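You operate a simulated robot arm through the tools that you are given. There is no shell and no other tool.

The job below is to be done with a simulated robot arm. You get a single attempt, and the scene is never put back.

TASK
Take the yellow-band medium vial on the top of the cream cabinet and put it away on the top of the preparing bench. Put the white wipe on the top of the cream cabinet away on the shelf under the hatch. Put the pack with a black knob in the silver packs tray. Shut the change parts door. Fetch the jar marked "ONE" from the top of the setting bench and set it on the top of the door cabinet. Press the zero button of washer one two times. Turn the speed selector of washer one to 1. Fetch the green-band medium vial from the nest with a red handle and stand it on top of the first pack. Put one of the white-band medium vials from the worktop of the store rack on top of the white sheet with a blue tab. Do these in any order. Set down upright: yellow-band medium vial, pack with a black knob, jar, green-band medium vial, white-band medium vial.

Only the result counts: the job must be done as asked and must still hold three seconds after the hand-in. Knocking over, shifting, dropping, spilling or breaking anything else fails it. Flat cloth is picked up by pressing the open fingertips on it (5 to 10 N) and closing them slowly along it; thin cloth reads only 2 to 8 mm in the jaws.

THE ROBOT
A 6-joint arm with a four-finger gripper on a trunk, on a base that moves. Base frame: it is fixed to the floor where the robot stands at the start and does not move with it; the origin is under the middle of the robot, x ahead of it, y to its left, z up; the surface under the hand at the start is at about z = 0.93. Readings come in m, degrees, newtons and seconds.
It reaches about 1.041 m from its shoulder. Its first joint turns from -166.0 to 166.0 degrees. Places, roughly: change parts door [-0.1, 3.1, 0.5]; first pack [-8, -1.75, 0.25]; green-band medium vial (3x3x7 cm) [-4.2, -0.3, 1]; jar with a blue lid, jar with a grey lid [-1.25, 3.75, 1]; pack with a black knob (14x9x13 cm) [0.6, 2.4, 0.9]; packs tray [-0.75, 3.75, 1]; shelf under the hatch [-8.1, -2.5, 0.4]; speed selector of washer one [-4.4, 1.7, 0.8]; top of the door cabinet [-0.3, 3.6, 0.9]; top of the preparing bench [-3.8, 3.5, 0.9]; white sheet with a blue tab (18x11x4 cm) [-8.2, 0.6, 0.9]; white wipe (9x7x3 cm) [0.8, -0.2, 0.9]; white-band medium vial (3x3x7 cm) [-7.9, 0.6, 0.9]; white-band medium vial (4x4x7 cm) [-8, 0.7, 0.9]; yellow-band medium vial (3x3x7 cm) [0.5, -0.2, 1]; zero button of washer one [-4.3, 1.8, 0.9]. Payload 3.67 kg.
The TCP is the grasp point between the finger pads, 0.028 m short of the fingertips. In the tool frame z runs along the fingers and y along their closing line. The gripper opens to 0.112 m; its body begins 0.073 m behind the TCP.
Orientation is that of the tool frame in the base frame, as a unit quaternion [x, y, z, w]. With the fingers straight down and closing along the base's y, the tool's x points along the base's -x, its y along +y and its z along -z.

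THE INTERFACE
- The arm moves only by the tool nudge_tool. Its argument "steps" is a list that holds one entry, the list of rows, each a list of 7 numbers: the turn, a rotation vector about the base's x, y, z in degrees, then the shift along the base's x, y, z in mm, then the gripper command, from -1 (shut) to 1 (fully open), values between in proportion. In form: [[[wx, wy, wz, tx, ty, tz, gripper], ...]]. A call has 1 to 20 rows; each row is the pose to reach, as a shift and turn from the pose commanded when the call began. A row lasts 0.2 s, in which the tool goes at most 0.05 m and 8.6 degrees; a call with a longer step from one row to the next is refused whole, and so is a gripper value outside its range. Where a pose cannot be reached the arm comes as near as it can. A force on the tool above 40 N (or 10 N above the force at the start of the call, whichever is more), or a blocked arm, ends the call early, and 0.2 s more pass. Each finger travels about 0.1025 m/s and halts on what it meets, pressing with about 26 N; the grip force reading is that of the motor and also rises with nothing between the fingers. The clock runs only during rows and for 0.2 s after the last one: add rows that repeat a pose to give the fingers time. It gives the time, the measured TCP pose, the force on the tool (base axes), the opening and the grip force at its end, in the units of the frame above (readings bear some noise), with the torque about the TCP (base axes, N m) and any sound that the robot's microphone picked up.
- Cameras (640 x 400 px; columns grow to the right, rows downward): "scene" is now at [0.0882, 0.153, 1.3497]; the picture's right is [-0.67, -0.74, 0.00], its down [-0.28, 0.25, -0.93] and it looks along [0.69, -0.62, -0.38] (base axes); focal length 252 px, centre (320, 200). "wrist" rides on the gripper at [0.06, -0.018, -0.104] in the tool frame; the picture's right is [0.29, 0.96, 0.00], its down [-0.80, 0.24, -0.55] and it looks along [-0.53, 0.16, 0.83] (tool axes); focal length 234 px, centre (320, 200).
- capture(camera): a new picture of that camera. The clock stands still meanwhile.
- steer(legs): drives the robot by 1 to 6 legs, each [ahead, left, turn to the left] in m, m and degrees, along the robot's own axes; the way and the turn of a leg run together, so that a leg with both is an arc; at most 1.5 m and 180 degrees a leg. The arm and the cameras ride along, it lands a little off, and it stops where it bumps. It gives what a move gives.
- turn_head(pan, tilt): turns the head with the scene camera to pan (to the left, within 143 degrees either way) and tilt (down, from -29 to 69), counted from straight ahead of the robot. It gives what a move gives.
- measure_at(camera, pixels): for up to 12 pixels [column, row] of the newest picture of that camera ("zoom" is the newest enlarged one), the place [x, y, z] in the base frame of the surface seen there, good to about 0.003 m. The clock stands still meanwhile.
- enlarge(camera, box): a new picture of the part [left, top, right, bottom] of that camera's present view, enlarged. The clock stands still meanwhile.
- finish_job(): hands the job in; it is judged then, once.

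Unless the task says otherwise, let go and move clear before handing in.

The tools are called as name(argument=value, ...) on one line, values as JSON. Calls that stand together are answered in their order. nudge_tool: Moves the arm, as the interface text tells. Its arguments: {"type":"object","properties":{"steps":{"type":"array","items":{"type":"array","items":{"type":"array","items":{"type":"number"}}}}},"required":["steps"]} The other tools are called the same way: steer (legs) drives the base; turn_head (pan, tilt) turns the head that bears the scene camera; capture (camera) takes a picture; measure_at (camera, pixels) gives the place of the surface under pixels of a picture; enlarge (camera, box) takes an enlarged picture of a part of a camera's view; finish_job () hands the job in.

At the start:

```text
clock: 0.0
eef_pos: [0.4779, -0.4014, 1.2193]
orientation: [0.0, 1.0, 0.0, 0.0]
wrist_force: [-0.3, -0.3, 0.1]
moment: [-0.01, 0.01, -0.01]
opening: 0.1119
gripper_force: 0.0
robot x, y, heading: [-0.0034, -0.0, -0.0]
head pan, tilt (commanded): [-42.2, 22.1]
```

scene: 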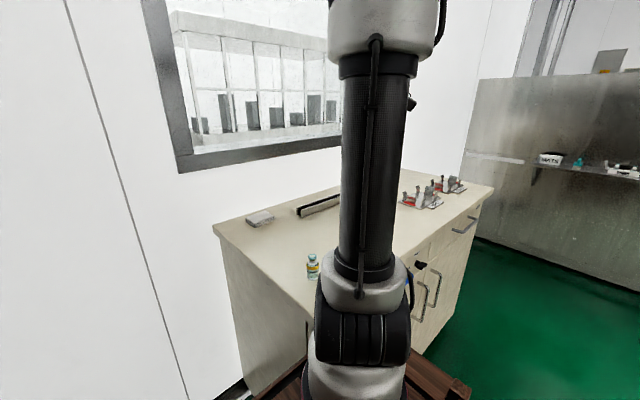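
wrist: 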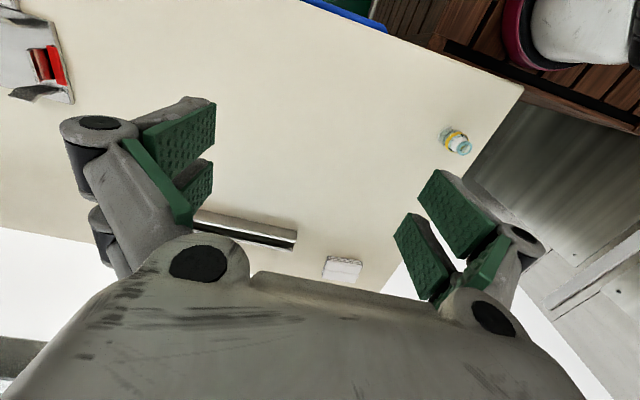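

The scene picture shows the yellow-band vial near pixel (313,266) and the wipe near (260,218); I measure them and take a closer look.

measure_at(camera="scene", pixels=[[313, 258], [313, 268], [313, 278], [260, 216], [248, 219], [272, 217], [258, 226], [300, 300], [225, 228], [320, 206]])

measure_at(camera="wrist", pixels=[[455, 142], [447, 135], [465, 150], [343, 268], [328, 260], [360, 265], [245, 225], [420, 160], [350, 60]])

enlarge(camera="scene", box=[220, 190, 360, 290])

enlarge(camera="wrist", box=[300, 100, 520, 290])

```text
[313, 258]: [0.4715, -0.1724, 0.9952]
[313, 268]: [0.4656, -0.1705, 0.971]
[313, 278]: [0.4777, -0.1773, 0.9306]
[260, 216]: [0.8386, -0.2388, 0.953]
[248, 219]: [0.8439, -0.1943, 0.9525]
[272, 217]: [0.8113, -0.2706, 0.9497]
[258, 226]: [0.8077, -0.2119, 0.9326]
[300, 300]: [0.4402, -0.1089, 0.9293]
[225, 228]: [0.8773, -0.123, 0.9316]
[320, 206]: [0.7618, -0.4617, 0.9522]
```

```text
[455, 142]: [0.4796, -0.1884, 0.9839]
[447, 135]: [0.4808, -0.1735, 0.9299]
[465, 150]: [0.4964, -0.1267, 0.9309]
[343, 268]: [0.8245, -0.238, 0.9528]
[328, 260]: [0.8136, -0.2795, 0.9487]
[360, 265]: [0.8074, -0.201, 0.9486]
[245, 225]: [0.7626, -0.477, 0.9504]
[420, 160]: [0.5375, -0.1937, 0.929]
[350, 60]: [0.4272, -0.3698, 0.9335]
```

```text
4.00 times, centred on (290, 240) of scene
```

zoom: 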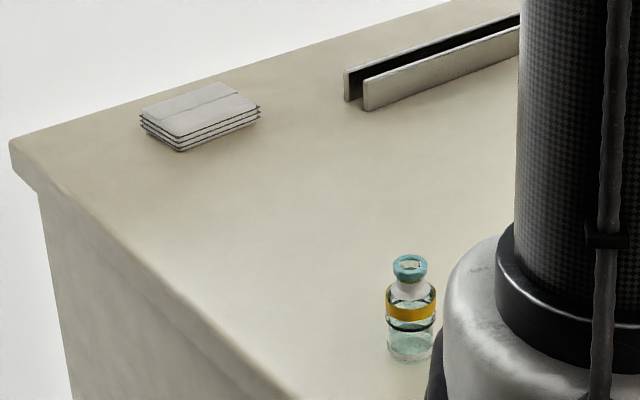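

```text
2.11 times, centred on (410, 195) of wrist
```

zoom: 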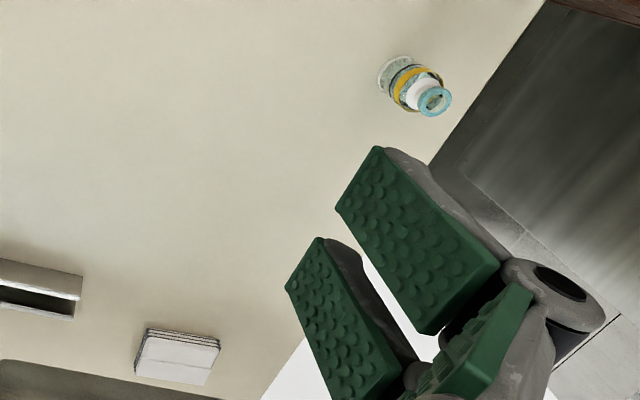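

The vial stands at about (0.478, -0.18) and the wipe at about (0.825, -0.235). I look around the room first to plan the driving.

turn_head(pan=60, tilt=20)

capture(camera="scene")

turn_head(pan=120, tilt=20)

capture(camera="scene")

turn_head(pan=-120, tilt=20)

capture(camera="scene")

turn_head(pan=0, tilt=40)

capture(camera="scene")

```text
clock: 1.8
eef_pos: [0.4793, -0.4009, 1.2187]
orientation: [-0.001, 1.0, 0.0, 0.0]
wrist_force: [-0.4, -0.6, -0.3]
moment: [-0.02, -0.03, -0.01]
opening: 0.1121
gripper_force: 0.1
robot x, y, heading: [-0.0021, -0.0012, 0.1]
head pan, tilt (commanded): [60.0, 20.0]
```

```text
taken
```

scene: 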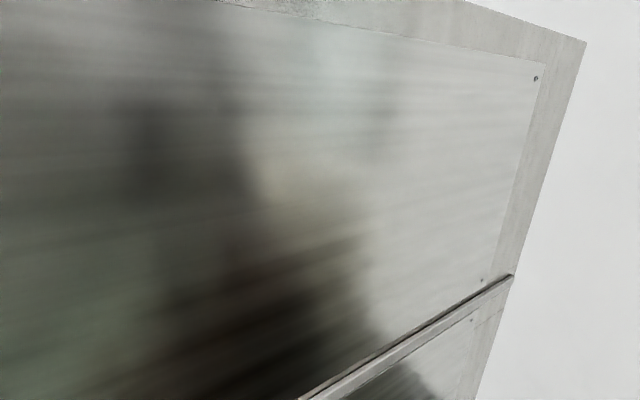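

```text
clock: 3.1
eef_pos: [0.4786, -0.4027, 1.2174]
orientation: [0.0, 1.0, 0.0, 0.0]
wrist_force: [-0.4, -0.3, 0.3]
moment: [-0.03, 0.0, 0.01]
opening: 0.1119
gripper_force: 0.1
robot x, y, heading: [0.0039, -0.0032, -0.1]
head pan, tilt (commanded): [120.0, 20.0]
```

```text
taken
```

scene: 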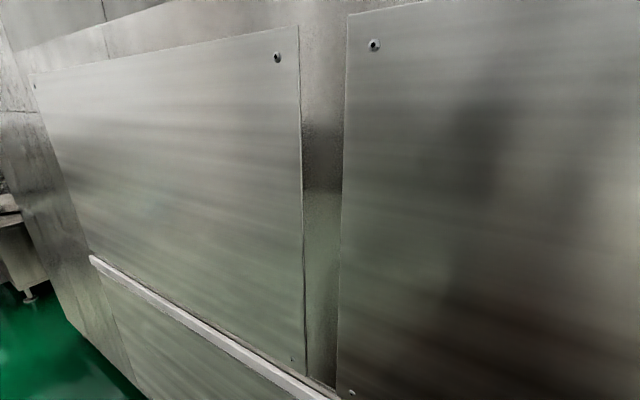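

```text
clock: 6.5
eef_pos: [0.4794, -0.4012, 1.2193]
orientation: [0.0, 1.0, 0.0, 0.0]
wrist_force: [-0.3, 0.4, -1.0]
moment: [0.0, 0.03, 0.01]
opening: 0.112
gripper_force: 0.1
robot x, y, heading: [0.0007, -0.0036, 0.3]
head pan, tilt (commanded): [-120.0, 20.0]
```

```text
taken
```

scene: 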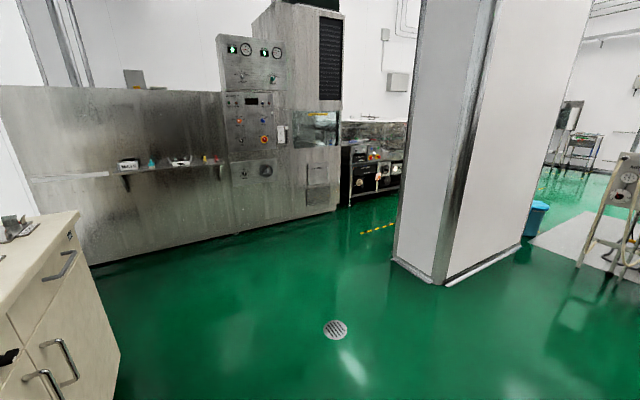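

```text
clock: 8.5
eef_pos: [0.479, -0.4015, 1.2186]
orientation: [-0.001, 1.0, 0.0, 0.0]
wrist_force: [-0.6, -0.3, 0.1]
moment: [-0.01, -0.02, 0.0]
opening: 0.112
gripper_force: 0.1
robot x, y, heading: [0.0008, 0.0002, 0.2]
head pan, tilt (commanded): [0.0, 40.0]
```

```text
taken
```

scene: 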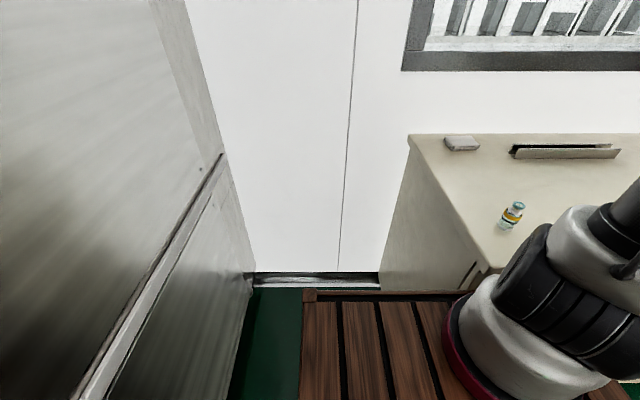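

A steel wall is close on the robot's left; the floor opens to the right and back. I look in the other directions and down at my own deck.

turn_head(pan=-140, tilt=10)

capture(camera="scene")

measure_at(camera="scene", pixels=[[100, 200], [200, 250], [320, 250], [400, 250], [500, 250], [600, 250], [320, 350], [560, 150], [450, 150], [620, 350], [20, 200], [320, 150]])

turn_head(pan=140, tilt=10)

capture(camera="scene")

measure_at(camera="scene", pixels=[[20, 350], [100, 250], [200, 250], [320, 200], [400, 200], [500, 250], [600, 250], [20, 200]])

turn_head(pan=20, tilt=69)

capture(camera="scene")

measure_at(camera="scene", pixels=[[320, 200], [320, 300], [200, 200], [400, 100], [100, 100], [500, 300], [320, 50], [250, 380]])

```text
clock: 10.7
eef_pos: [0.4803, -0.4019, 1.2195]
orientation: [0.0, 1.0, 0.001, 0.0]
wrist_force: [-0.1, 0.1, -0.4]
moment: [0.01, 0.01, 0.01]
opening: 0.1118
gripper_force: 0.0
robot x, y, heading: [0.0024, -0.0033, 0.2]
head pan, tilt (commanded): [-140.0, 10.0]
```

```text
taken
```

scene: 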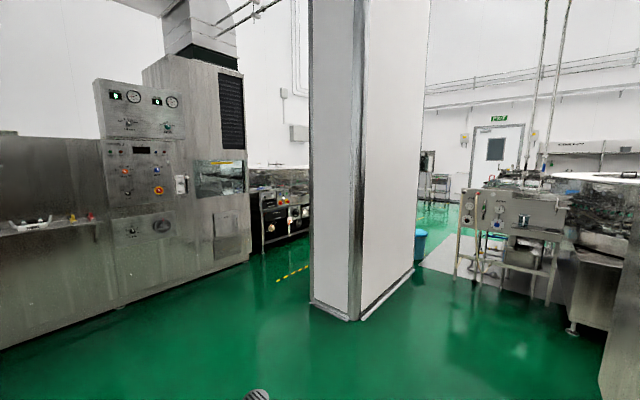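

```text
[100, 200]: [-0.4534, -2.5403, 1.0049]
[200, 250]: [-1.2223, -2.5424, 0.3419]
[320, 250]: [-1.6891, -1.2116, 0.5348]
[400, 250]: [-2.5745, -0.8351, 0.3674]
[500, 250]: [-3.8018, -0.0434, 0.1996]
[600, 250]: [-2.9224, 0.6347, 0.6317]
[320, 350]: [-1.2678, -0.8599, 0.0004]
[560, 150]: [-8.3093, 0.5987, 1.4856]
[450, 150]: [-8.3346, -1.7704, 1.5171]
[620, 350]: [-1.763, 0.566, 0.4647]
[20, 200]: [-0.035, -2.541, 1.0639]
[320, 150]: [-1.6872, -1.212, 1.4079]
```

```text
clock: 14.6
eef_pos: [0.479, -0.4024, 1.2186]
orientation: [-0.001, 1.0, 0.001, 0.0]
wrist_force: [-0.2, 0.2, -0.1]
moment: [-0.01, -0.02, -0.01]
opening: 0.1123
gripper_force: 0.1
robot x, y, heading: [-0.0008, 0.0015, 0.2]
head pan, tilt (commanded): [140.0, 10.0]
```

```text
taken
```

scene: 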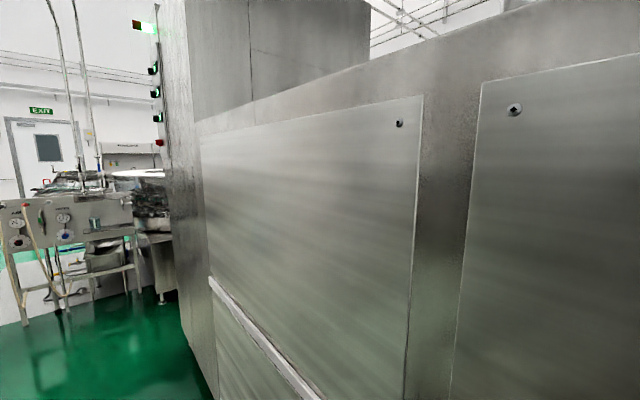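

```text
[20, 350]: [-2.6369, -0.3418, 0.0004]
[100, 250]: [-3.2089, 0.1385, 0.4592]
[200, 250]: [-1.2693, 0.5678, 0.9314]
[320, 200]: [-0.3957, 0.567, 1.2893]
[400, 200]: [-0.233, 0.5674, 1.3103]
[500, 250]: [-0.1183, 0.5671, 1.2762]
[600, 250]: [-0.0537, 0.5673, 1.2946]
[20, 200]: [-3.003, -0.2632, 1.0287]
```

```text
clock: 16.6
eef_pos: [0.4795, -0.4012, 1.2191]
orientation: [0.001, 1.0, 0.0, 0.0]
wrist_force: [-0.1, -0.3, -0.3]
moment: [0.03, 0.01, -0.03]
opening: 0.1119
gripper_force: 0.1
robot x, y, heading: [0.0001, -0.0025, -0.1]
head pan, tilt (commanded): [20.0, 68.8]
```

```text
taken
```

scene: 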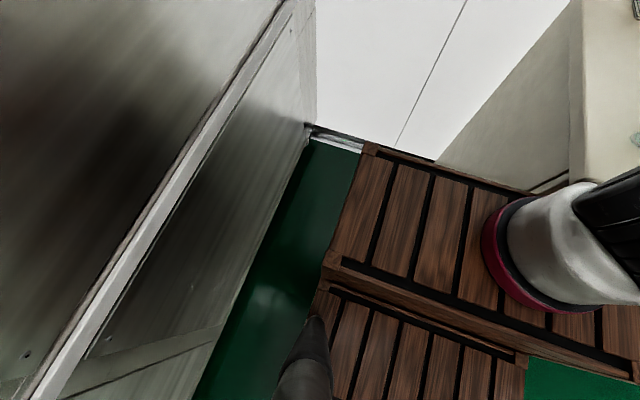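

```text
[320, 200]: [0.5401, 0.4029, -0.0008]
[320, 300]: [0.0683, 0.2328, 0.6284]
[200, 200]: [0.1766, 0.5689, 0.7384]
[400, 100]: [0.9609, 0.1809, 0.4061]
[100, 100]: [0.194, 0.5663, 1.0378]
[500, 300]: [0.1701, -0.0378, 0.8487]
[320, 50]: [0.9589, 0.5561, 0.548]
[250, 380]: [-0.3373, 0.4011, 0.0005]
```

The wooden slats near (420,220) and (360,340) look like parts of my own trunk; I measure their height.

measure_at(camera="scene", pixels=[[370, 160], [340, 250], [400, 210], [450, 250], [440, 290], [600, 340], [340, 350], [400, 360], [510, 380], [310, 380], [320, 310], [560, 325]])

turn_head(pan=-60, tilt=69)

capture(camera="scene")

turn_head(pan=-140, tilt=69)

capture(camera="scene")

turn_head(pan=110, tilt=69)

capture(camera="scene")

```text
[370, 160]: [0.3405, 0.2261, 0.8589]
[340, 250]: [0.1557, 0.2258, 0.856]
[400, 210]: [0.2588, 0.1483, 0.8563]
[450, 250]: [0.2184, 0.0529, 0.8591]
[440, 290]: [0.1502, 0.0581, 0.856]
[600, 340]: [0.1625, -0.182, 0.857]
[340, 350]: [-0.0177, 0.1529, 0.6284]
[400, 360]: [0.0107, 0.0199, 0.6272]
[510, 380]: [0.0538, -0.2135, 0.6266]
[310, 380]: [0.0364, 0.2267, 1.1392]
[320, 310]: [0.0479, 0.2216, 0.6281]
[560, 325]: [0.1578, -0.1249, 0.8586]
```

```text
clock: 18.1
eef_pos: [0.4785, -0.4012, 1.2183]
orientation: [0.0, 1.0, 0.0, 0.0]
wrist_force: [-0.1, -0.9, -0.2]
moment: [-0.01, -0.01, -0.01]
opening: 0.1119
gripper_force: 0.0
robot x, y, heading: [0.0034, 0.0012, 0.2]
head pan, tilt (commanded): [-60.0, 68.8]
```

```text
taken
```

scene: 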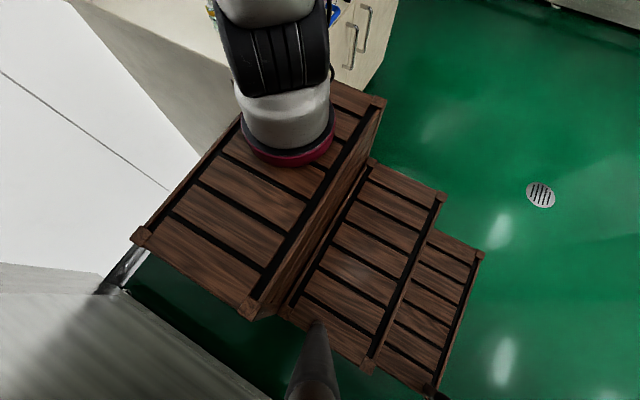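

```text
clock: 19.6
eef_pos: [0.4789, -0.4024, 1.2191]
orientation: [0.0, 1.0, 0.0, 0.0]
wrist_force: [-0.4, -0.4, -0.6]
moment: [-0.01, 0.02, 0.02]
opening: 0.1119
gripper_force: 0.1
robot x, y, heading: [-0.001, 0.0006, 0.2]
head pan, tilt (commanded): [-140.0, 68.8]
```

```text
taken
```

scene: 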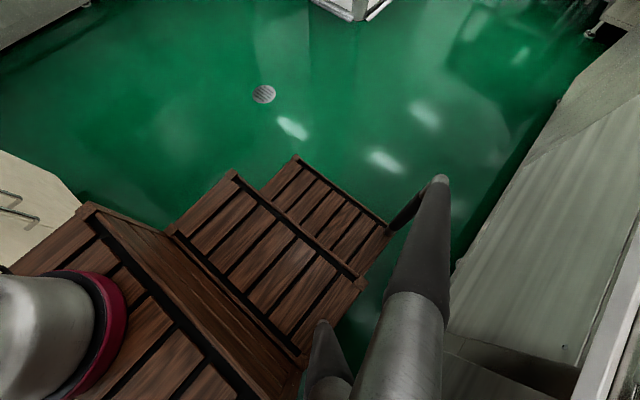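

```text
clock: 23.1
eef_pos: [0.479, -0.4021, 1.2179]
orientation: [0.0, 1.0, 0.0, 0.0]
wrist_force: [0.2, 0.6, -0.1]
moment: [-0.04, -0.02, 0.02]
opening: 0.1118
gripper_force: 0.0
robot x, y, heading: [-0.0015, -0.0033, 0.0]
head pan, tilt (commanded): [110.0, 68.8]
```

```text
taken
```

scene: 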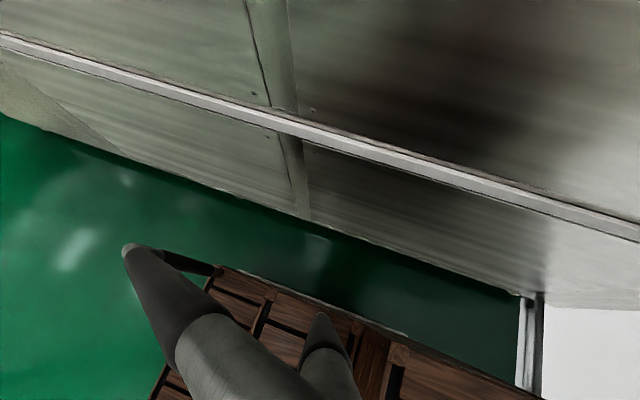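

The wooden steps are my own base (deck top z 0.857). I now move the arm above the yellow vial for a closer look with the wrist camera.

nudge_tool(steps=[[[0, 0, 0, 0, 40, 0, 1], [0, 0, 0, 0, 80, 0, 1], [0, 0, 0, 0, 120, 0, 1], [0, 0, 0, 0, 160, 0, 1], [0, 0, 0, 0, 200, 0, 1], [0, 0, 0, 0, 221, 0, 1], [0, 0, 0, 0, 221, -40, 1], [0, 0, 0, 0, 221, -80, 1], [0, 0, 0, 0, 221, -100, 1], [0, 0, 0, 0, 221, -100, 1]]])

capture(camera="wrist")

turn_head(pan=-30, tilt=40)

capture(camera="scene")

```text
clock: 25.3
eef_pos: [0.4776, -0.1811, 1.1173]
orientation: [0.001, 1.0, 0.0, -0.001]
wrist_force: [0.4, 0.3, 0.6]
moment: [0.01, -0.02, -0.01]
opening: 0.1119
gripper_force: 0.0
robot x, y, heading: [0.0013, 0.0018, -0.2]
head pan, tilt (commanded): [110.0, 68.8]
```

```text
taken
```

wrist: 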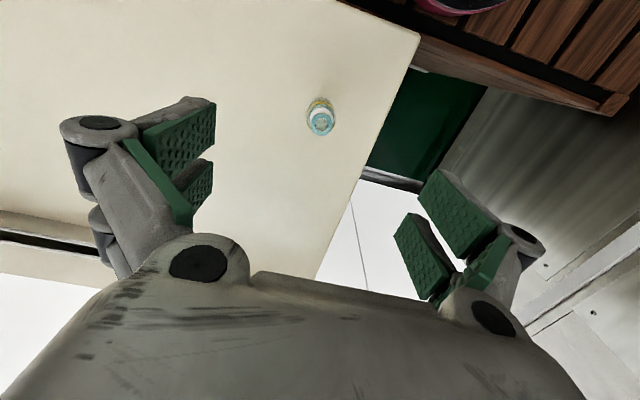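

```text
clock: 27.6
eef_pos: [0.4782, -0.1816, 1.118]
orientation: [0.0, 1.0, 0.0, 0.0]
wrist_force: [0.0, -0.8, -1.0]
moment: [0.0, 0.04, 0.04]
opening: 0.112
gripper_force: 0.1
robot x, y, heading: [0.001, 0.0021, -0.1]
head pan, tilt (commanded): [-30.0, 40.0]
```

```text
taken
```

scene: 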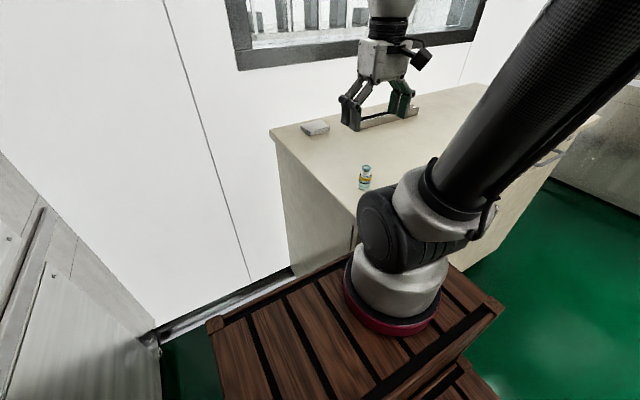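

The vial's cap appears at (320,118), on the tool axis. I measure it to centre the grasp.

enlarge(camera="wrist", box=[280, 80, 360, 150])

measure_at(camera="wrist", pixels=[[313, 124], [328, 124], [320, 118], [320, 130], [321, 100], [320, 108], [311, 118], [330, 117]])

```text
5.71 times, centred on (320, 115) of wrist
```

zoom: 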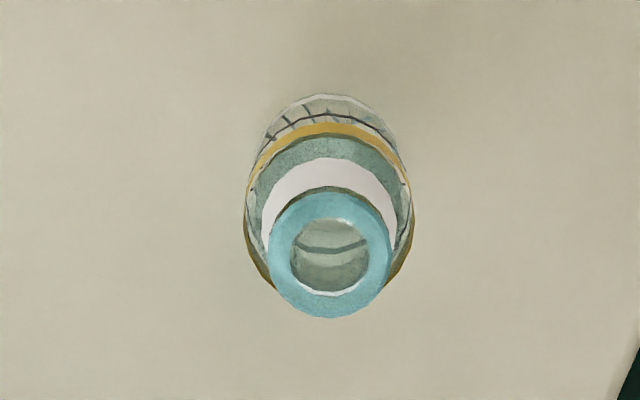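

```text
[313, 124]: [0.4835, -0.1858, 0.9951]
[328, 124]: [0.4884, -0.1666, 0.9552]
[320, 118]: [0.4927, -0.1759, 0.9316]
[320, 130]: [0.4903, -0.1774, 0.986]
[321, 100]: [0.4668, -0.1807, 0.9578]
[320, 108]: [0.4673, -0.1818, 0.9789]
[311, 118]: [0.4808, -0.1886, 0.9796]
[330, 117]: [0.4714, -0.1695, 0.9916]
```

The vial axis is at about (0.478, -0.1795). I descend to z 0.968 and close on it.

nudge_tool(steps=[[[0, 0, 0, 0, 2, -40, 1], [0, 0, 0, 0, 2, -80, 1], [0, 0, 0, 0, 2, -115, 1], [0, 0, 0, 0, 2, -135, 1], [0, 0, 0, 0, 2, -149, 1], [0, 0, 0, 0, 2, -149, 1]]])

capture(camera="wrist")

```text
clock: 29.0
eef_pos: [0.5008, -0.1914, 0.986]
orientation: [0.0, 1.0, 0.001, -0.001]
wrist_force: [0.2, 0.0, 0.5]
moment: [0.01, 0.02, -0.02]
opening: 0.1121
gripper_force: 0.1
out of reach, approached as far as the arm can: row 3, 4, 5, 6
robot x, y, heading: [-0.0023, -0.0046, -0.1]
head pan, tilt (commanded): [-30.0, 40.0]
```

```text
taken
```

wrist: 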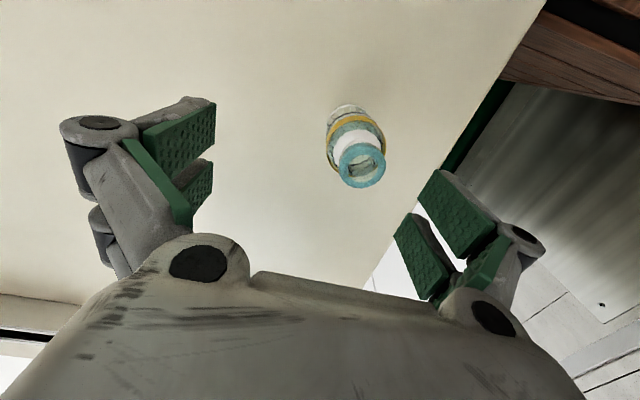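

The vial is too near the arm's base to reach (tool stopped at z 0.986). I raise the arm and back the base up by 0.22 m.

nudge_tool(steps=[[[0, 0, 0, 0, 0, 45, 1], [0, 0, 0, 0, 0, 90, 1], [0, 0, 0, 0, 0, 130, 1], [0, 0, 0, 0, 0, 130, 1]]])

steer(legs=[[-0.22, 0, 0]])

capture(camera="wrist")

capture(camera="scene")

```text
clock: 30.0
eef_pos: [0.5022, -0.1913, 1.1189]
orientation: [0.0, 1.0, 0.0, 0.0]
wrist_force: [1.0, 0.3, -0.8]
moment: [0.0, 0.01, 0.0]
opening: 0.1122
gripper_force: 0.1
robot x, y, heading: [-0.0015, -0.0021, 0.1]
head pan, tilt (commanded): [-30.0, 40.0]
```

```text
clock: 31.6
eef_pos: [0.2827, -0.1903, 1.12]
orientation: [0.003, 1.0, 0.001, 0.0]
wrist_force: [0.4, -0.2, -0.2]
moment: [0.02, -0.04, -0.02]
opening: 0.1122
gripper_force: 0.0
robot x, y, heading: [-0.2161, 0.0015, -0.5]
head pan, tilt (commanded): [-30.0, 40.0]
```

```text
taken
```

wrist: 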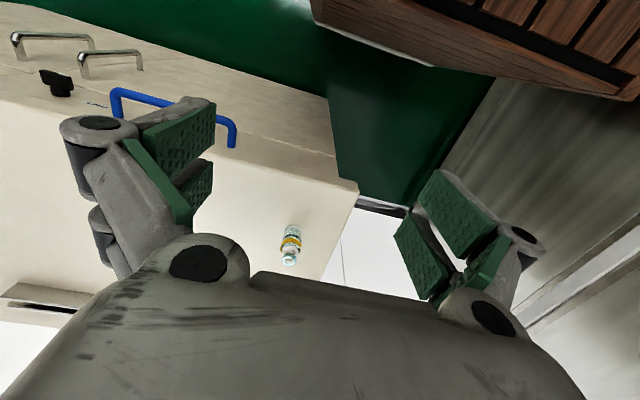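

```text
taken
```

scene: 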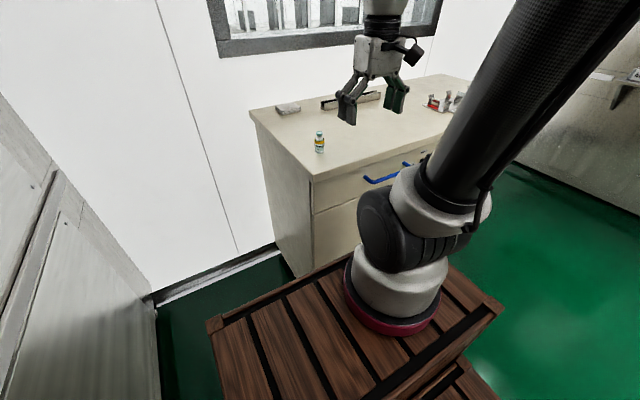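

The base now stands 0.216 m further back. I move the tool back over the vial and check centring.

nudge_tool(steps=[[[0, 0, 0, 45, 3, 0, 1], [0, 0, 0, 90, 6, 0, 1], [0, 0, 0, 135, 9, 0, 1], [0, 0, 0, 180, 10, 0, 1], [0, 0, 0, 195, 11, -30, 1], [0, 0, 0, 195, 11, -60, 1], [0, 0, 0, 195, 11, -60, 1]]])

enlarge(camera="wrist", box=[240, 80, 400, 180])

```text
clock: 33.2
eef_pos: [0.4781, -0.1781, 1.0597]
orientation: [0.002, 1.0, 0.0, 0.0]
wrist_force: [-0.1, 0.6, 0.7]
moment: [0.0, -0.01, 0.03]
opening: 0.1119
gripper_force: 0.0
robot x, y, heading: [-0.2187, 0.0014, -0.4]
head pan, tilt (commanded): [-30.0, 40.0]
```

```text
4.00 times, centred on (320, 130) of wrist
```

zoom: 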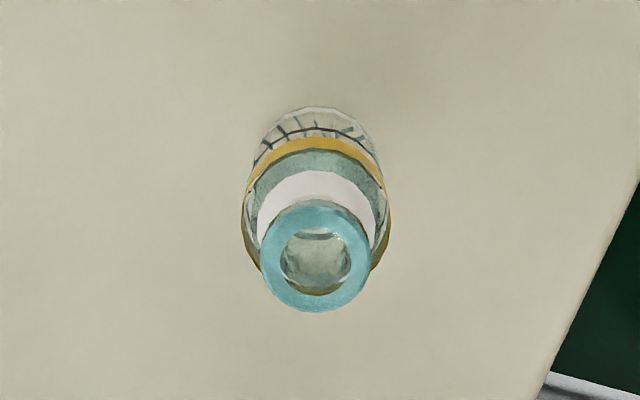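

The vial ring is centred (zoom (315,257)). I descend and close on it.

nudge_tool(steps=[[[0, 0, 0, 0, -1, -40, 1], [0, 0, 0, 0, -1, -70, 1], [0, 0, 0, 0, -1, -91, 1], [0, 0, 0, 0, -1, -91, 1], [0, 0, 0, 0, -1, -91, 0.4], [0, 0, 0, 0, -1, -91, 0], [0, 0, 0, 0, -1, -91, -0.5], [0, 0, 0, 0, -1, -91, -1], [0, 0, 0, 0, -1, -91, -1], [0, 0, 0, 0, -1, -91, -1], [0, 0, 0, 0, -1, -91, -1]]])

capture(camera="wrist")

capture(camera="scene")

```text
clock: 35.6
eef_pos: [0.4777, -0.1793, 0.9697]
orientation: [0.002, 1.0, -0.001, -0.001]
wrist_force: [-1.0, 0.2, -0.2]
moment: [0.04, -0.04, -0.02]
opening: 0.027
gripper_force: 25.7
robot x, y, heading: [-0.2194, 0.0044, -0.2]
head pan, tilt (commanded): [-30.0, 40.0]
```

```text
taken
```

wrist: 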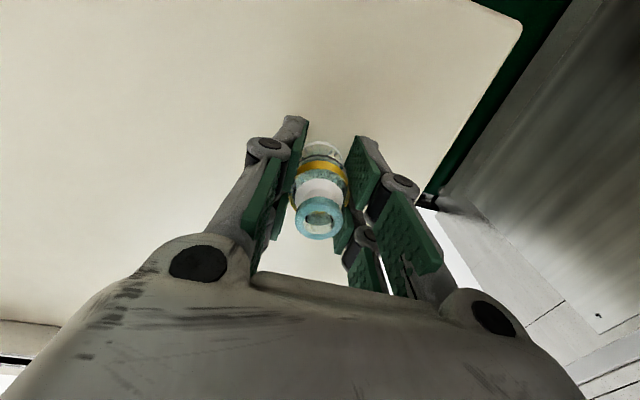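

```text
taken
```

scene: 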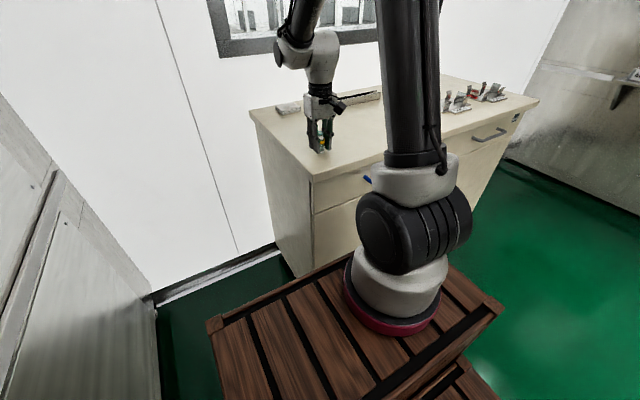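

The vial is held (opening 0.027 m, 25.7 N). I lift it and retract the arm, then look for the way.

nudge_tool(steps=[[[0, 0, 0, 0, 0, 30, -1], [0, 0, 0, 0, 0, 70, -1], [0, 0, 0, 0, 0, 110, -1], [0, 0, 0, 0, 0, 150, -1], [0, 0, 0, 0, 0, 190, -1], [0, 0, 0, -40, 0, 220, -1], [0, 0, 0, -80, 0, 230, -1], [0, 0, 0, -120, 0, 230, -1], [0, 0, 0, -160, 0, 230, -1], [0, 0, 0, -190, 0, 230, -1], [0, 0, 0, -190, 0, 230, -1]]])

capture(camera="wrist")

turn_head(pan=-135, tilt=5)

capture(camera="scene")

```text
clock: 38.0
eef_pos: [0.289, -0.1782, 1.1973]
orientation: [0.003, 1.0, 0.0, 0.0]
wrist_force: [0.0, 0.2, 1.1]
moment: [0.0, 0.02, -0.02]
opening: 0.0269
gripper_force: 25.5
robot x, y, heading: [-0.2182, 0.0008, -0.5]
head pan, tilt (commanded): [-30.0, 40.0]
```

```text
taken
```

wrist: 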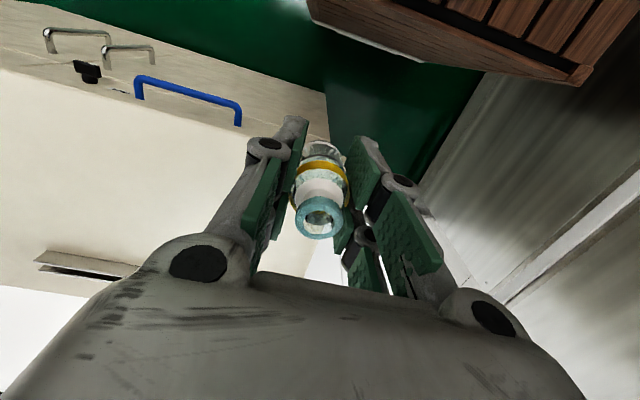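

```text
clock: 39.9
eef_pos: [0.2896, -0.1794, 1.1958]
orientation: [0.002, 1.0, 0.0, 0.0]
wrist_force: [0.1, 0.2, -0.3]
moment: [0.0, -0.01, 0.04]
opening: 0.0266
gripper_force: 25.3
robot x, y, heading: [-0.2191, -0.0002, -0.2]
head pan, tilt (commanded): [-135.0, 5.0]
```

```text
taken
```

scene: 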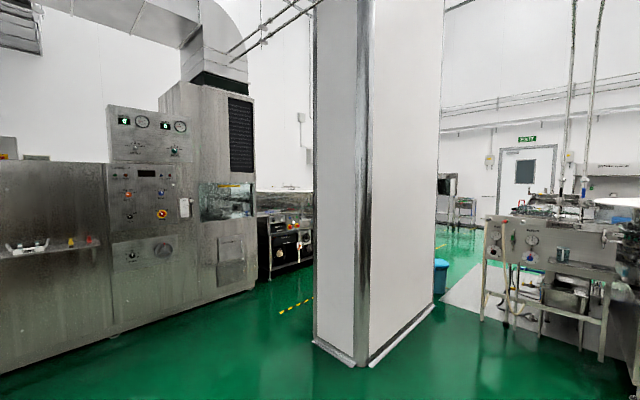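

The vial is held well. The column stands around (-2.6..-1.65, -1.2..-0.83); I drive back and turn around toward -x to survey the passage.

steer(legs=[[-0.5, -0.4, 0], [0, 0, -90], [0, 0, -90]])

turn_head(pan=0, tilt=10)

capture(camera="scene")

measure_at(camera="scene", pixels=[[100, 200], [200, 250], [320, 200], [400, 250], [500, 250], [600, 250], [320, 350], [560, 150], [450, 350], [150, 350], [20, 200], [250, 250]])

turn_head(pan=-45, tilt=10)

capture(camera="scene")

```text
clock: 51.1
eef_pos: [-1.2197, -0.2263, 1.1962]
orientation: [1.0, -0.003, -0.001, -0.001]
wrist_force: [-0.4, -0.2, -0.4]
moment: [0.01, -0.02, 0.01]
opening: 0.0265
gripper_force: 25.5
robot x, y, heading: [-0.7123, -0.4015, 179.5]
head pan, tilt (commanded): [-135.0, 5.0]
```

```text
clock: 53.2
eef_pos: [-1.2193, -0.2259, 1.1966]
orientation: [1.0, -0.004, 0.0, 0.0]
wrist_force: [0.2, -0.7, 0.1]
moment: [0.02, -0.01, -0.02]
opening: 0.0265
gripper_force: 26.0
robot x, y, heading: [-0.7113, -0.4058, 179.6]
head pan, tilt (commanded): [0.0, 10.0]
```

```text
taken
```

scene: 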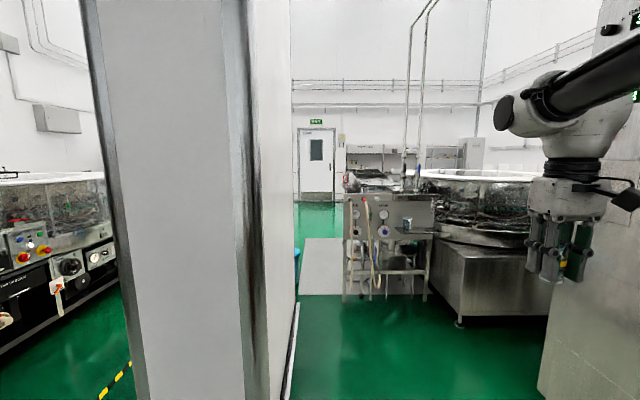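

```text
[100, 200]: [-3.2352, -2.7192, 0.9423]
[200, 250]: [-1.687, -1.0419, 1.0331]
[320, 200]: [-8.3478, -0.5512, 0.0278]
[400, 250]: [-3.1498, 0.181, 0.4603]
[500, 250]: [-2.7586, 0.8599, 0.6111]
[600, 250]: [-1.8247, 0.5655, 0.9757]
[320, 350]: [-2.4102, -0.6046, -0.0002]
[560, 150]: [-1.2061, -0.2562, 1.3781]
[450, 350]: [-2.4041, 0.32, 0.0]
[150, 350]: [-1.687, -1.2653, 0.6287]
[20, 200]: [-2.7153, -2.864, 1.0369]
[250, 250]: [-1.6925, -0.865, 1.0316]
```

```text
clock: 54.4
eef_pos: [-1.2189, -0.2258, 1.1957]
orientation: [1.0, -0.003, 0.0, 0.0]
wrist_force: [0.5, 0.0, -0.1]
moment: [0.0, -0.03, 0.01]
opening: 0.0267
gripper_force: 26.3
robot x, y, heading: [-0.7121, -0.4098, 179.5]
head pan, tilt (commanded): [-45.0, 10.0]
```

```text
taken
```

scene: 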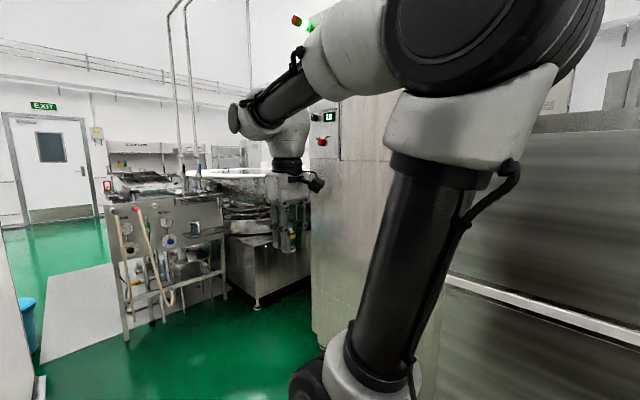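

Floor ahead is free up to x≈-3.1 between the column and the line of machines. I drive on 1.2 m and look to the right for a way to +y.

steer(legs=[[1.2, -0.15, 0]])

turn_head(pan=-60, tilt=10)

capture(camera="scene")

turn_head(pan=0, tilt=10)

capture(camera="scene")

measure_at(camera="scene", pixels=[[320, 200], [200, 250], [100, 250], [400, 250], [320, 350], [200, 350], [100, 350], [250, 200], [150, 200]])

turn_head(pan=-100, tilt=10)

capture(camera="scene")

```text
clock: 60.4
eef_pos: [-2.4035, -0.0741, 1.1956]
orientation: [1.0, 0.001, 0.0, 0.001]
wrist_force: [-0.8, -0.2, -1.5]
moment: [0.01, -0.04, 0.0]
opening: 0.0265
gripper_force: 26.1
robot x, y, heading: [-1.8968, -0.2464, -180.0]
head pan, tilt (commanded): [-45.0, 10.0]
```

```text
clock: 61.2
eef_pos: [-2.4036, -0.0753, 1.1981]
orientation: [1.0, 0.001, 0.0, 0.0]
wrist_force: [-0.3, 0.2, -0.3]
moment: [0.01, -0.02, 0.04]
opening: 0.0263
gripper_force: 26.0
robot x, y, heading: [-1.8962, -0.2516, -180.0]
head pan, tilt (commanded): [-60.0, 10.0]
```

```text
taken
```

scene: 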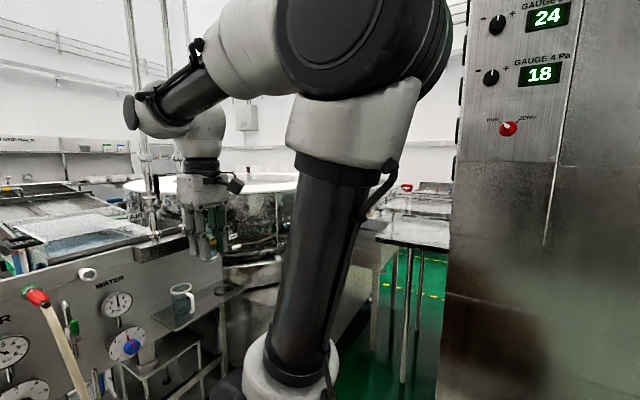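

```text
clock: 62.5
eef_pos: [-2.4052, -0.0749, 1.1968]
orientation: [1.0, 0.001, 0.0, 0.001]
wrist_force: [0.5, -0.2, -0.6]
moment: [0.04, -0.01, -0.01]
opening: 0.0263
gripper_force: 26.3
robot x, y, heading: [-1.893, -0.2461, -180.0]
head pan, tilt (commanded): [0.0, 10.0]
```

```text
taken
```

scene: 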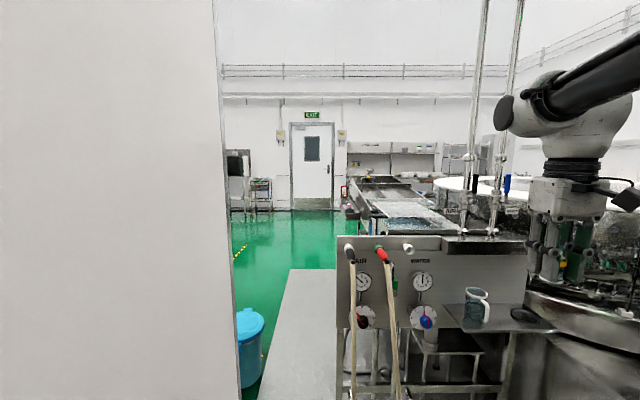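

```text
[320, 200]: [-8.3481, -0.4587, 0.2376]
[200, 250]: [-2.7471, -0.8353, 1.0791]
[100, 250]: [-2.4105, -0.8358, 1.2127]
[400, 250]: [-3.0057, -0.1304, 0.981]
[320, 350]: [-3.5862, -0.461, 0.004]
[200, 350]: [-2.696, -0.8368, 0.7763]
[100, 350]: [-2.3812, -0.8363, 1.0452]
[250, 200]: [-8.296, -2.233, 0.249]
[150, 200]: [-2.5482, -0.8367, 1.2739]
```

```text
clock: 64.2
eef_pos: [-2.4046, -0.0752, 1.1967]
orientation: [1.0, 0.001, 0.0, 0.0]
wrist_force: [-0.1, 0.3, -1.2]
moment: [-0.02, -0.02, -0.01]
opening: 0.0266
gripper_force: 26.4
robot x, y, heading: [-1.8919, -0.2531, -179.8]
head pan, tilt (commanded): [-100.0, 10.0]
```

```text
taken
```

scene: 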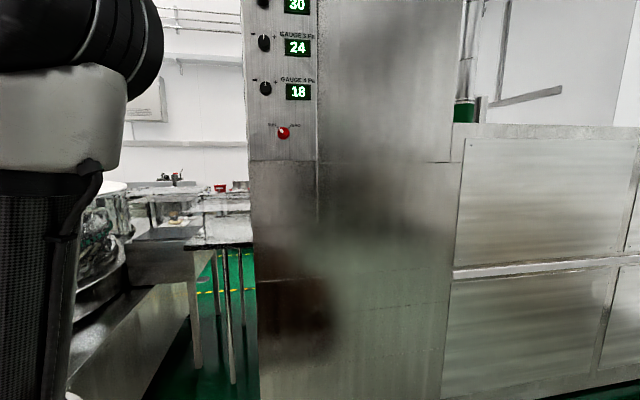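

Between the column (y -0.836) and the wash table (y≈-0.34) the gap is only about 0.5 m. I look into the gap on the right, between the steel cabinet (x≈-1.82) and the round machine.

turn_head(pan=-82, tilt=25)

capture(camera="scene")

measure_at(camera="scene", pixels=[[320, 180], [300, 120], [320, 120], [300, 200], [320, 250], [340, 300], [360, 200], [380, 300], [350, 150], [280, 150], [370, 380], [340, 100]])

```text
clock: 65.0
eef_pos: [-2.4034, -0.0752, 1.1973]
orientation: [1.0, 0.001, 0.0, 0.0]
wrist_force: [-0.9, 0.3, -0.7]
moment: [0.0, 0.02, -0.01]
opening: 0.0266
gripper_force: 25.7
robot x, y, heading: [-1.8926, -0.2525, -179.6]
head pan, tilt (commanded): [-82.0, 25.0]
```

```text
taken
```

scene: 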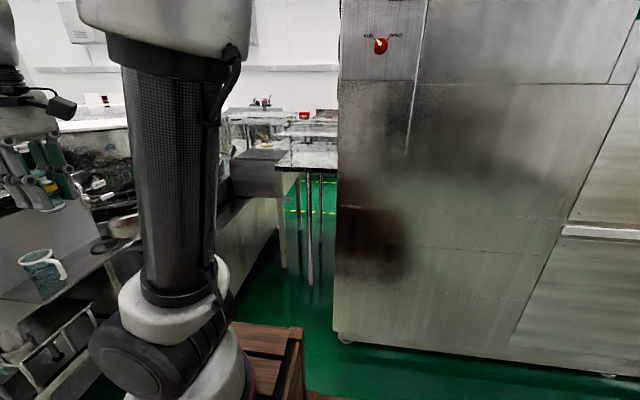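

```text
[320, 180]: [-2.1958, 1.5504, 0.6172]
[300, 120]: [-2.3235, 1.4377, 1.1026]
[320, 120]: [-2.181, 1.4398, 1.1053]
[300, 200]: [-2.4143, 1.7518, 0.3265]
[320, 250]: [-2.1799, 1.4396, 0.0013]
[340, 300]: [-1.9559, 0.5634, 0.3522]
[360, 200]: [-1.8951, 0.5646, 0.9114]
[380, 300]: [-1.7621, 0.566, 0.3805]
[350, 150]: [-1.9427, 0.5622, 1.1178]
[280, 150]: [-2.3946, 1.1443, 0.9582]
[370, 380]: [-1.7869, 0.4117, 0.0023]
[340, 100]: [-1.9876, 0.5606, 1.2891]
```

That gap is blocked by a table at (-2.2,1.44), so I go around the column on its far side (free strip y -1.33..-2.54).

steer(legs=[[-1.0, 0, 0], [0, 1.5, 0], [1.4, 0.1, 0]])

turn_head(pan=0, tilt=10)

capture(camera="scene")

measure_at(camera="scene", pixels=[[320, 250], [200, 250], [100, 250], [400, 250], [320, 350], [200, 350], [100, 350], [250, 200], [150, 200], [450, 200], [450, 300], [500, 250]])

```text
clock: 83.8
eef_pos: [-2.684, -1.8044, 1.1977]
orientation: [0.999, 0.046, 0.0, -0.001]
wrist_force: [0.4, 0.6, -0.2]
moment: [0.02, -0.01, -0.04]
opening: 0.0261
gripper_force: 26.1
robot x, y, heading: [-2.155, -1.9316, -174.9]
head pan, tilt (commanded): [-82.0, 25.0]
```

```text
clock: 85.4
eef_pos: [-2.6813, -1.8035, 1.1974]
orientation: [0.999, 0.046, 0.0, 0.0]
wrist_force: [0.2, -0.2, -0.2]
moment: [0.02, 0.01, 0.05]
opening: 0.0261
gripper_force: 25.9
robot x, y, heading: [-2.1595, -1.9315, -174.9]
head pan, tilt (commanded): [0.0, 10.0]
```

```text
taken
```

scene: 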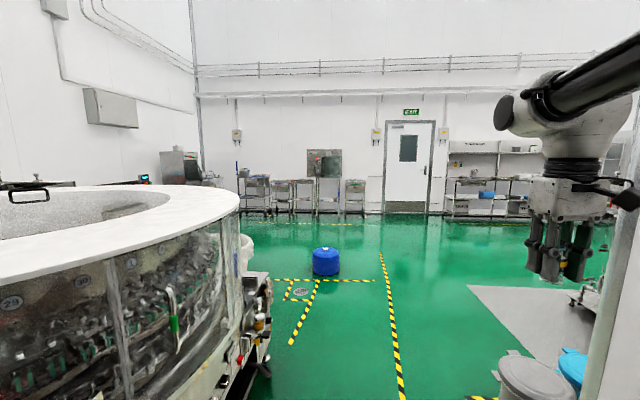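

```text
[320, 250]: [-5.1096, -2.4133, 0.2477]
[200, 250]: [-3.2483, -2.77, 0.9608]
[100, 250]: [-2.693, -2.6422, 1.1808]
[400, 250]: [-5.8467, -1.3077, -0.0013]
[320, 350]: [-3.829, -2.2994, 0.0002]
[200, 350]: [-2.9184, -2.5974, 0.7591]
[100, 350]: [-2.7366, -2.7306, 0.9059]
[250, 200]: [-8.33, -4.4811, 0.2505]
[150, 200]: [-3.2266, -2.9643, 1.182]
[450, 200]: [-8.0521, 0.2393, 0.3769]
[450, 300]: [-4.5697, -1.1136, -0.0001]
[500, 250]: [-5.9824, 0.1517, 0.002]
```

The lane ahead is free (blue drum at (-5.1,-2.4), grey bins near the column's far end). I drive on to about x=-5.2 and look toward +y.

steer(legs=[[1.5, -0.15, -5.1], [1.4, -0.3, 0]])

turn_head(pan=-50, tilt=10)

capture(camera="scene")

turn_head(pan=-110, tilt=10)

capture(camera="scene")

turn_head(pan=10, tilt=10)

capture(camera="scene")

```text
refused: leg 1 is longer than a leg can be; nothing moved
```

```text
clock: 86.5
eef_pos: [-2.6834, -1.8058, 1.1973]
orientation: [0.999, 0.047, 0.0, 0.001]
wrist_force: [-1.1, -0.8, -0.1]
moment: [-0.03, -0.01, -0.02]
opening: 0.0263
gripper_force: 26.1
robot x, y, heading: [-2.1602, -1.9338, -174.6]
head pan, tilt (commanded): [-50.0, 10.0]
```

```text
taken
```

scene: 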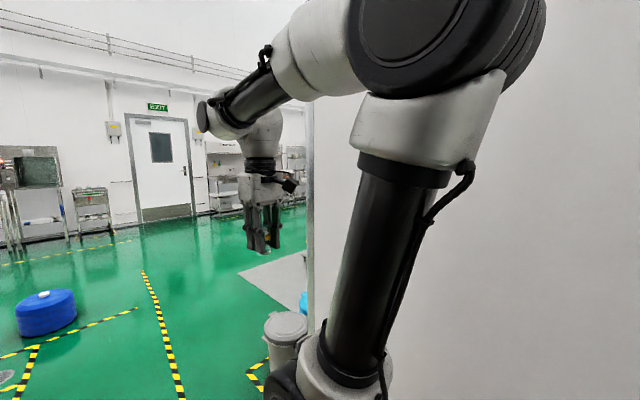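

```text
clock: 87.8
eef_pos: [-2.6817, -1.804, 1.1974]
orientation: [0.999, 0.047, 0.0, 0.0]
wrist_force: [0.7, -0.1, 0.9]
moment: [-0.01, -0.03, 0.02]
opening: 0.0263
gripper_force: 25.8
robot x, y, heading: [-2.157, -1.9342, -175.2]
head pan, tilt (commanded): [-110.0, 10.0]
```

```text
taken
```

scene: 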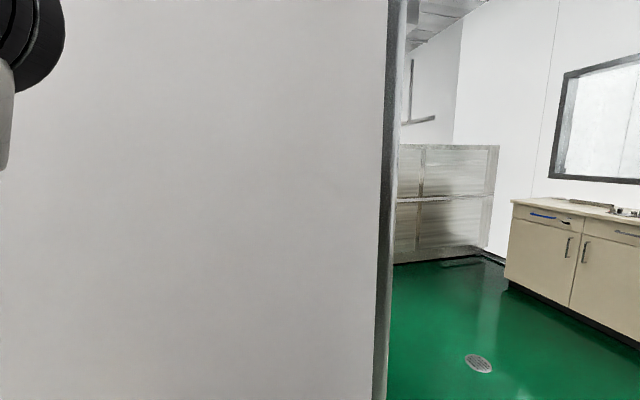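

```text
clock: 89.8
eef_pos: [-2.682, -1.8049, 1.1968]
orientation: [0.999, 0.045, 0.0, 0.0]
wrist_force: [0.1, 0.4, -0.8]
moment: [0.01, 0.0, 0.01]
opening: 0.0261
gripper_force: 26.4
robot x, y, heading: [-2.1556, -1.9325, -174.8]
head pan, tilt (commanded): [10.0, 10.0]
```

```text
taken
```

scene: 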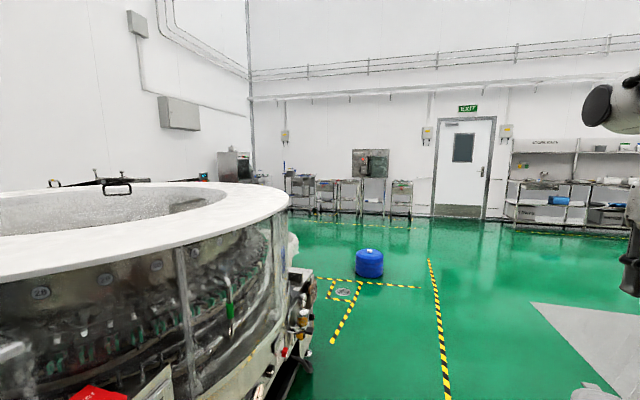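

That leg was too long; I repeat with shorter legs.

steer(legs=[[1.4, -0.15, -5.1], [1.4, -0.3, 0], [0.3, -0.2, 0]])

turn_head(pan=-50, tilt=10)

capture(camera="scene")

turn_head(pan=-110, tilt=10)

capture(camera="scene")

turn_head(pan=10, tilt=10)

capture(camera="scene")

```text
clock: 105.8
eef_pos: [-5.8258, -1.0721, 1.1965]
orientation: [1.0, -0.016, 0.001, 0.0]
wrist_force: [0.0, -0.6, 0.3]
moment: [0.0, -0.03, 0.0]
opening: 0.0261
gripper_force: 26.4
robot x, y, heading: [-5.3222, -1.2646, 178.4]
head pan, tilt (commanded): [10.0, 10.0]
```

```text
clock: 107.1
eef_pos: [-5.8258, -1.0718, 1.1957]
orientation: [1.0, -0.016, 0.0, 0.0]
wrist_force: [0.2, -0.5, -0.2]
moment: [-0.02, -0.01, 0.02]
opening: 0.0263
gripper_force: 26.0
robot x, y, heading: [-5.3194, -1.2614, 178.2]
head pan, tilt (commanded): [-50.0, 10.0]
```

```text
taken
```

scene: 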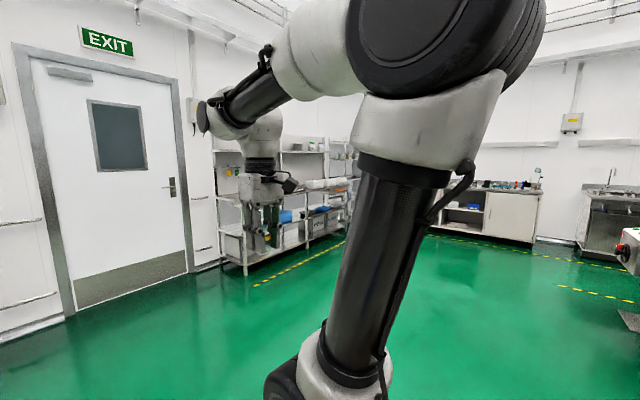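

```text
clock: 108.4
eef_pos: [-5.8258, -1.0732, 1.1968]
orientation: [1.0, -0.015, 0.0, 0.0]
wrist_force: [-0.3, -0.1, 0.2]
moment: [0.01, 0.0, -0.01]
opening: 0.0264
gripper_force: 26.2
robot x, y, heading: [-5.3205, -1.2651, 178.1]
head pan, tilt (commanded): [-110.0, 10.0]
```

```text
taken
```

scene: 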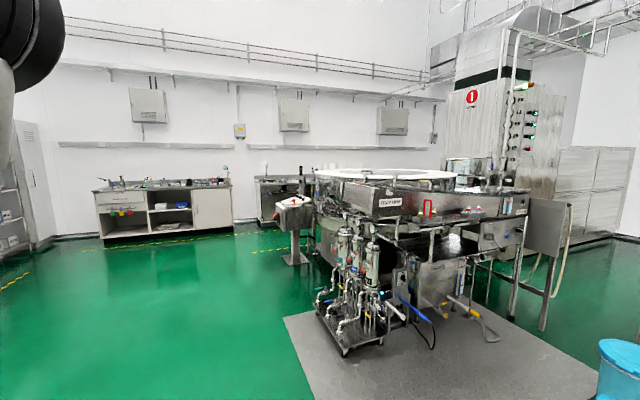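

```text
clock: 110.4
eef_pos: [-5.8251, -1.0719, 1.1964]
orientation: [1.0, -0.016, 0.0, 0.001]
wrist_force: [-0.4, -0.2, 0.0]
moment: [-0.04, 0.03, -0.01]
opening: 0.0262
gripper_force: 26.4
robot x, y, heading: [-5.3204, -1.264, 178.1]
head pan, tilt (commanded): [10.0, 10.0]
```

```text
taken
```

scene: 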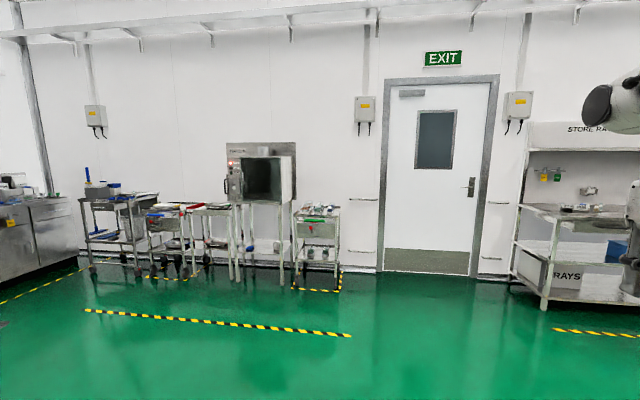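

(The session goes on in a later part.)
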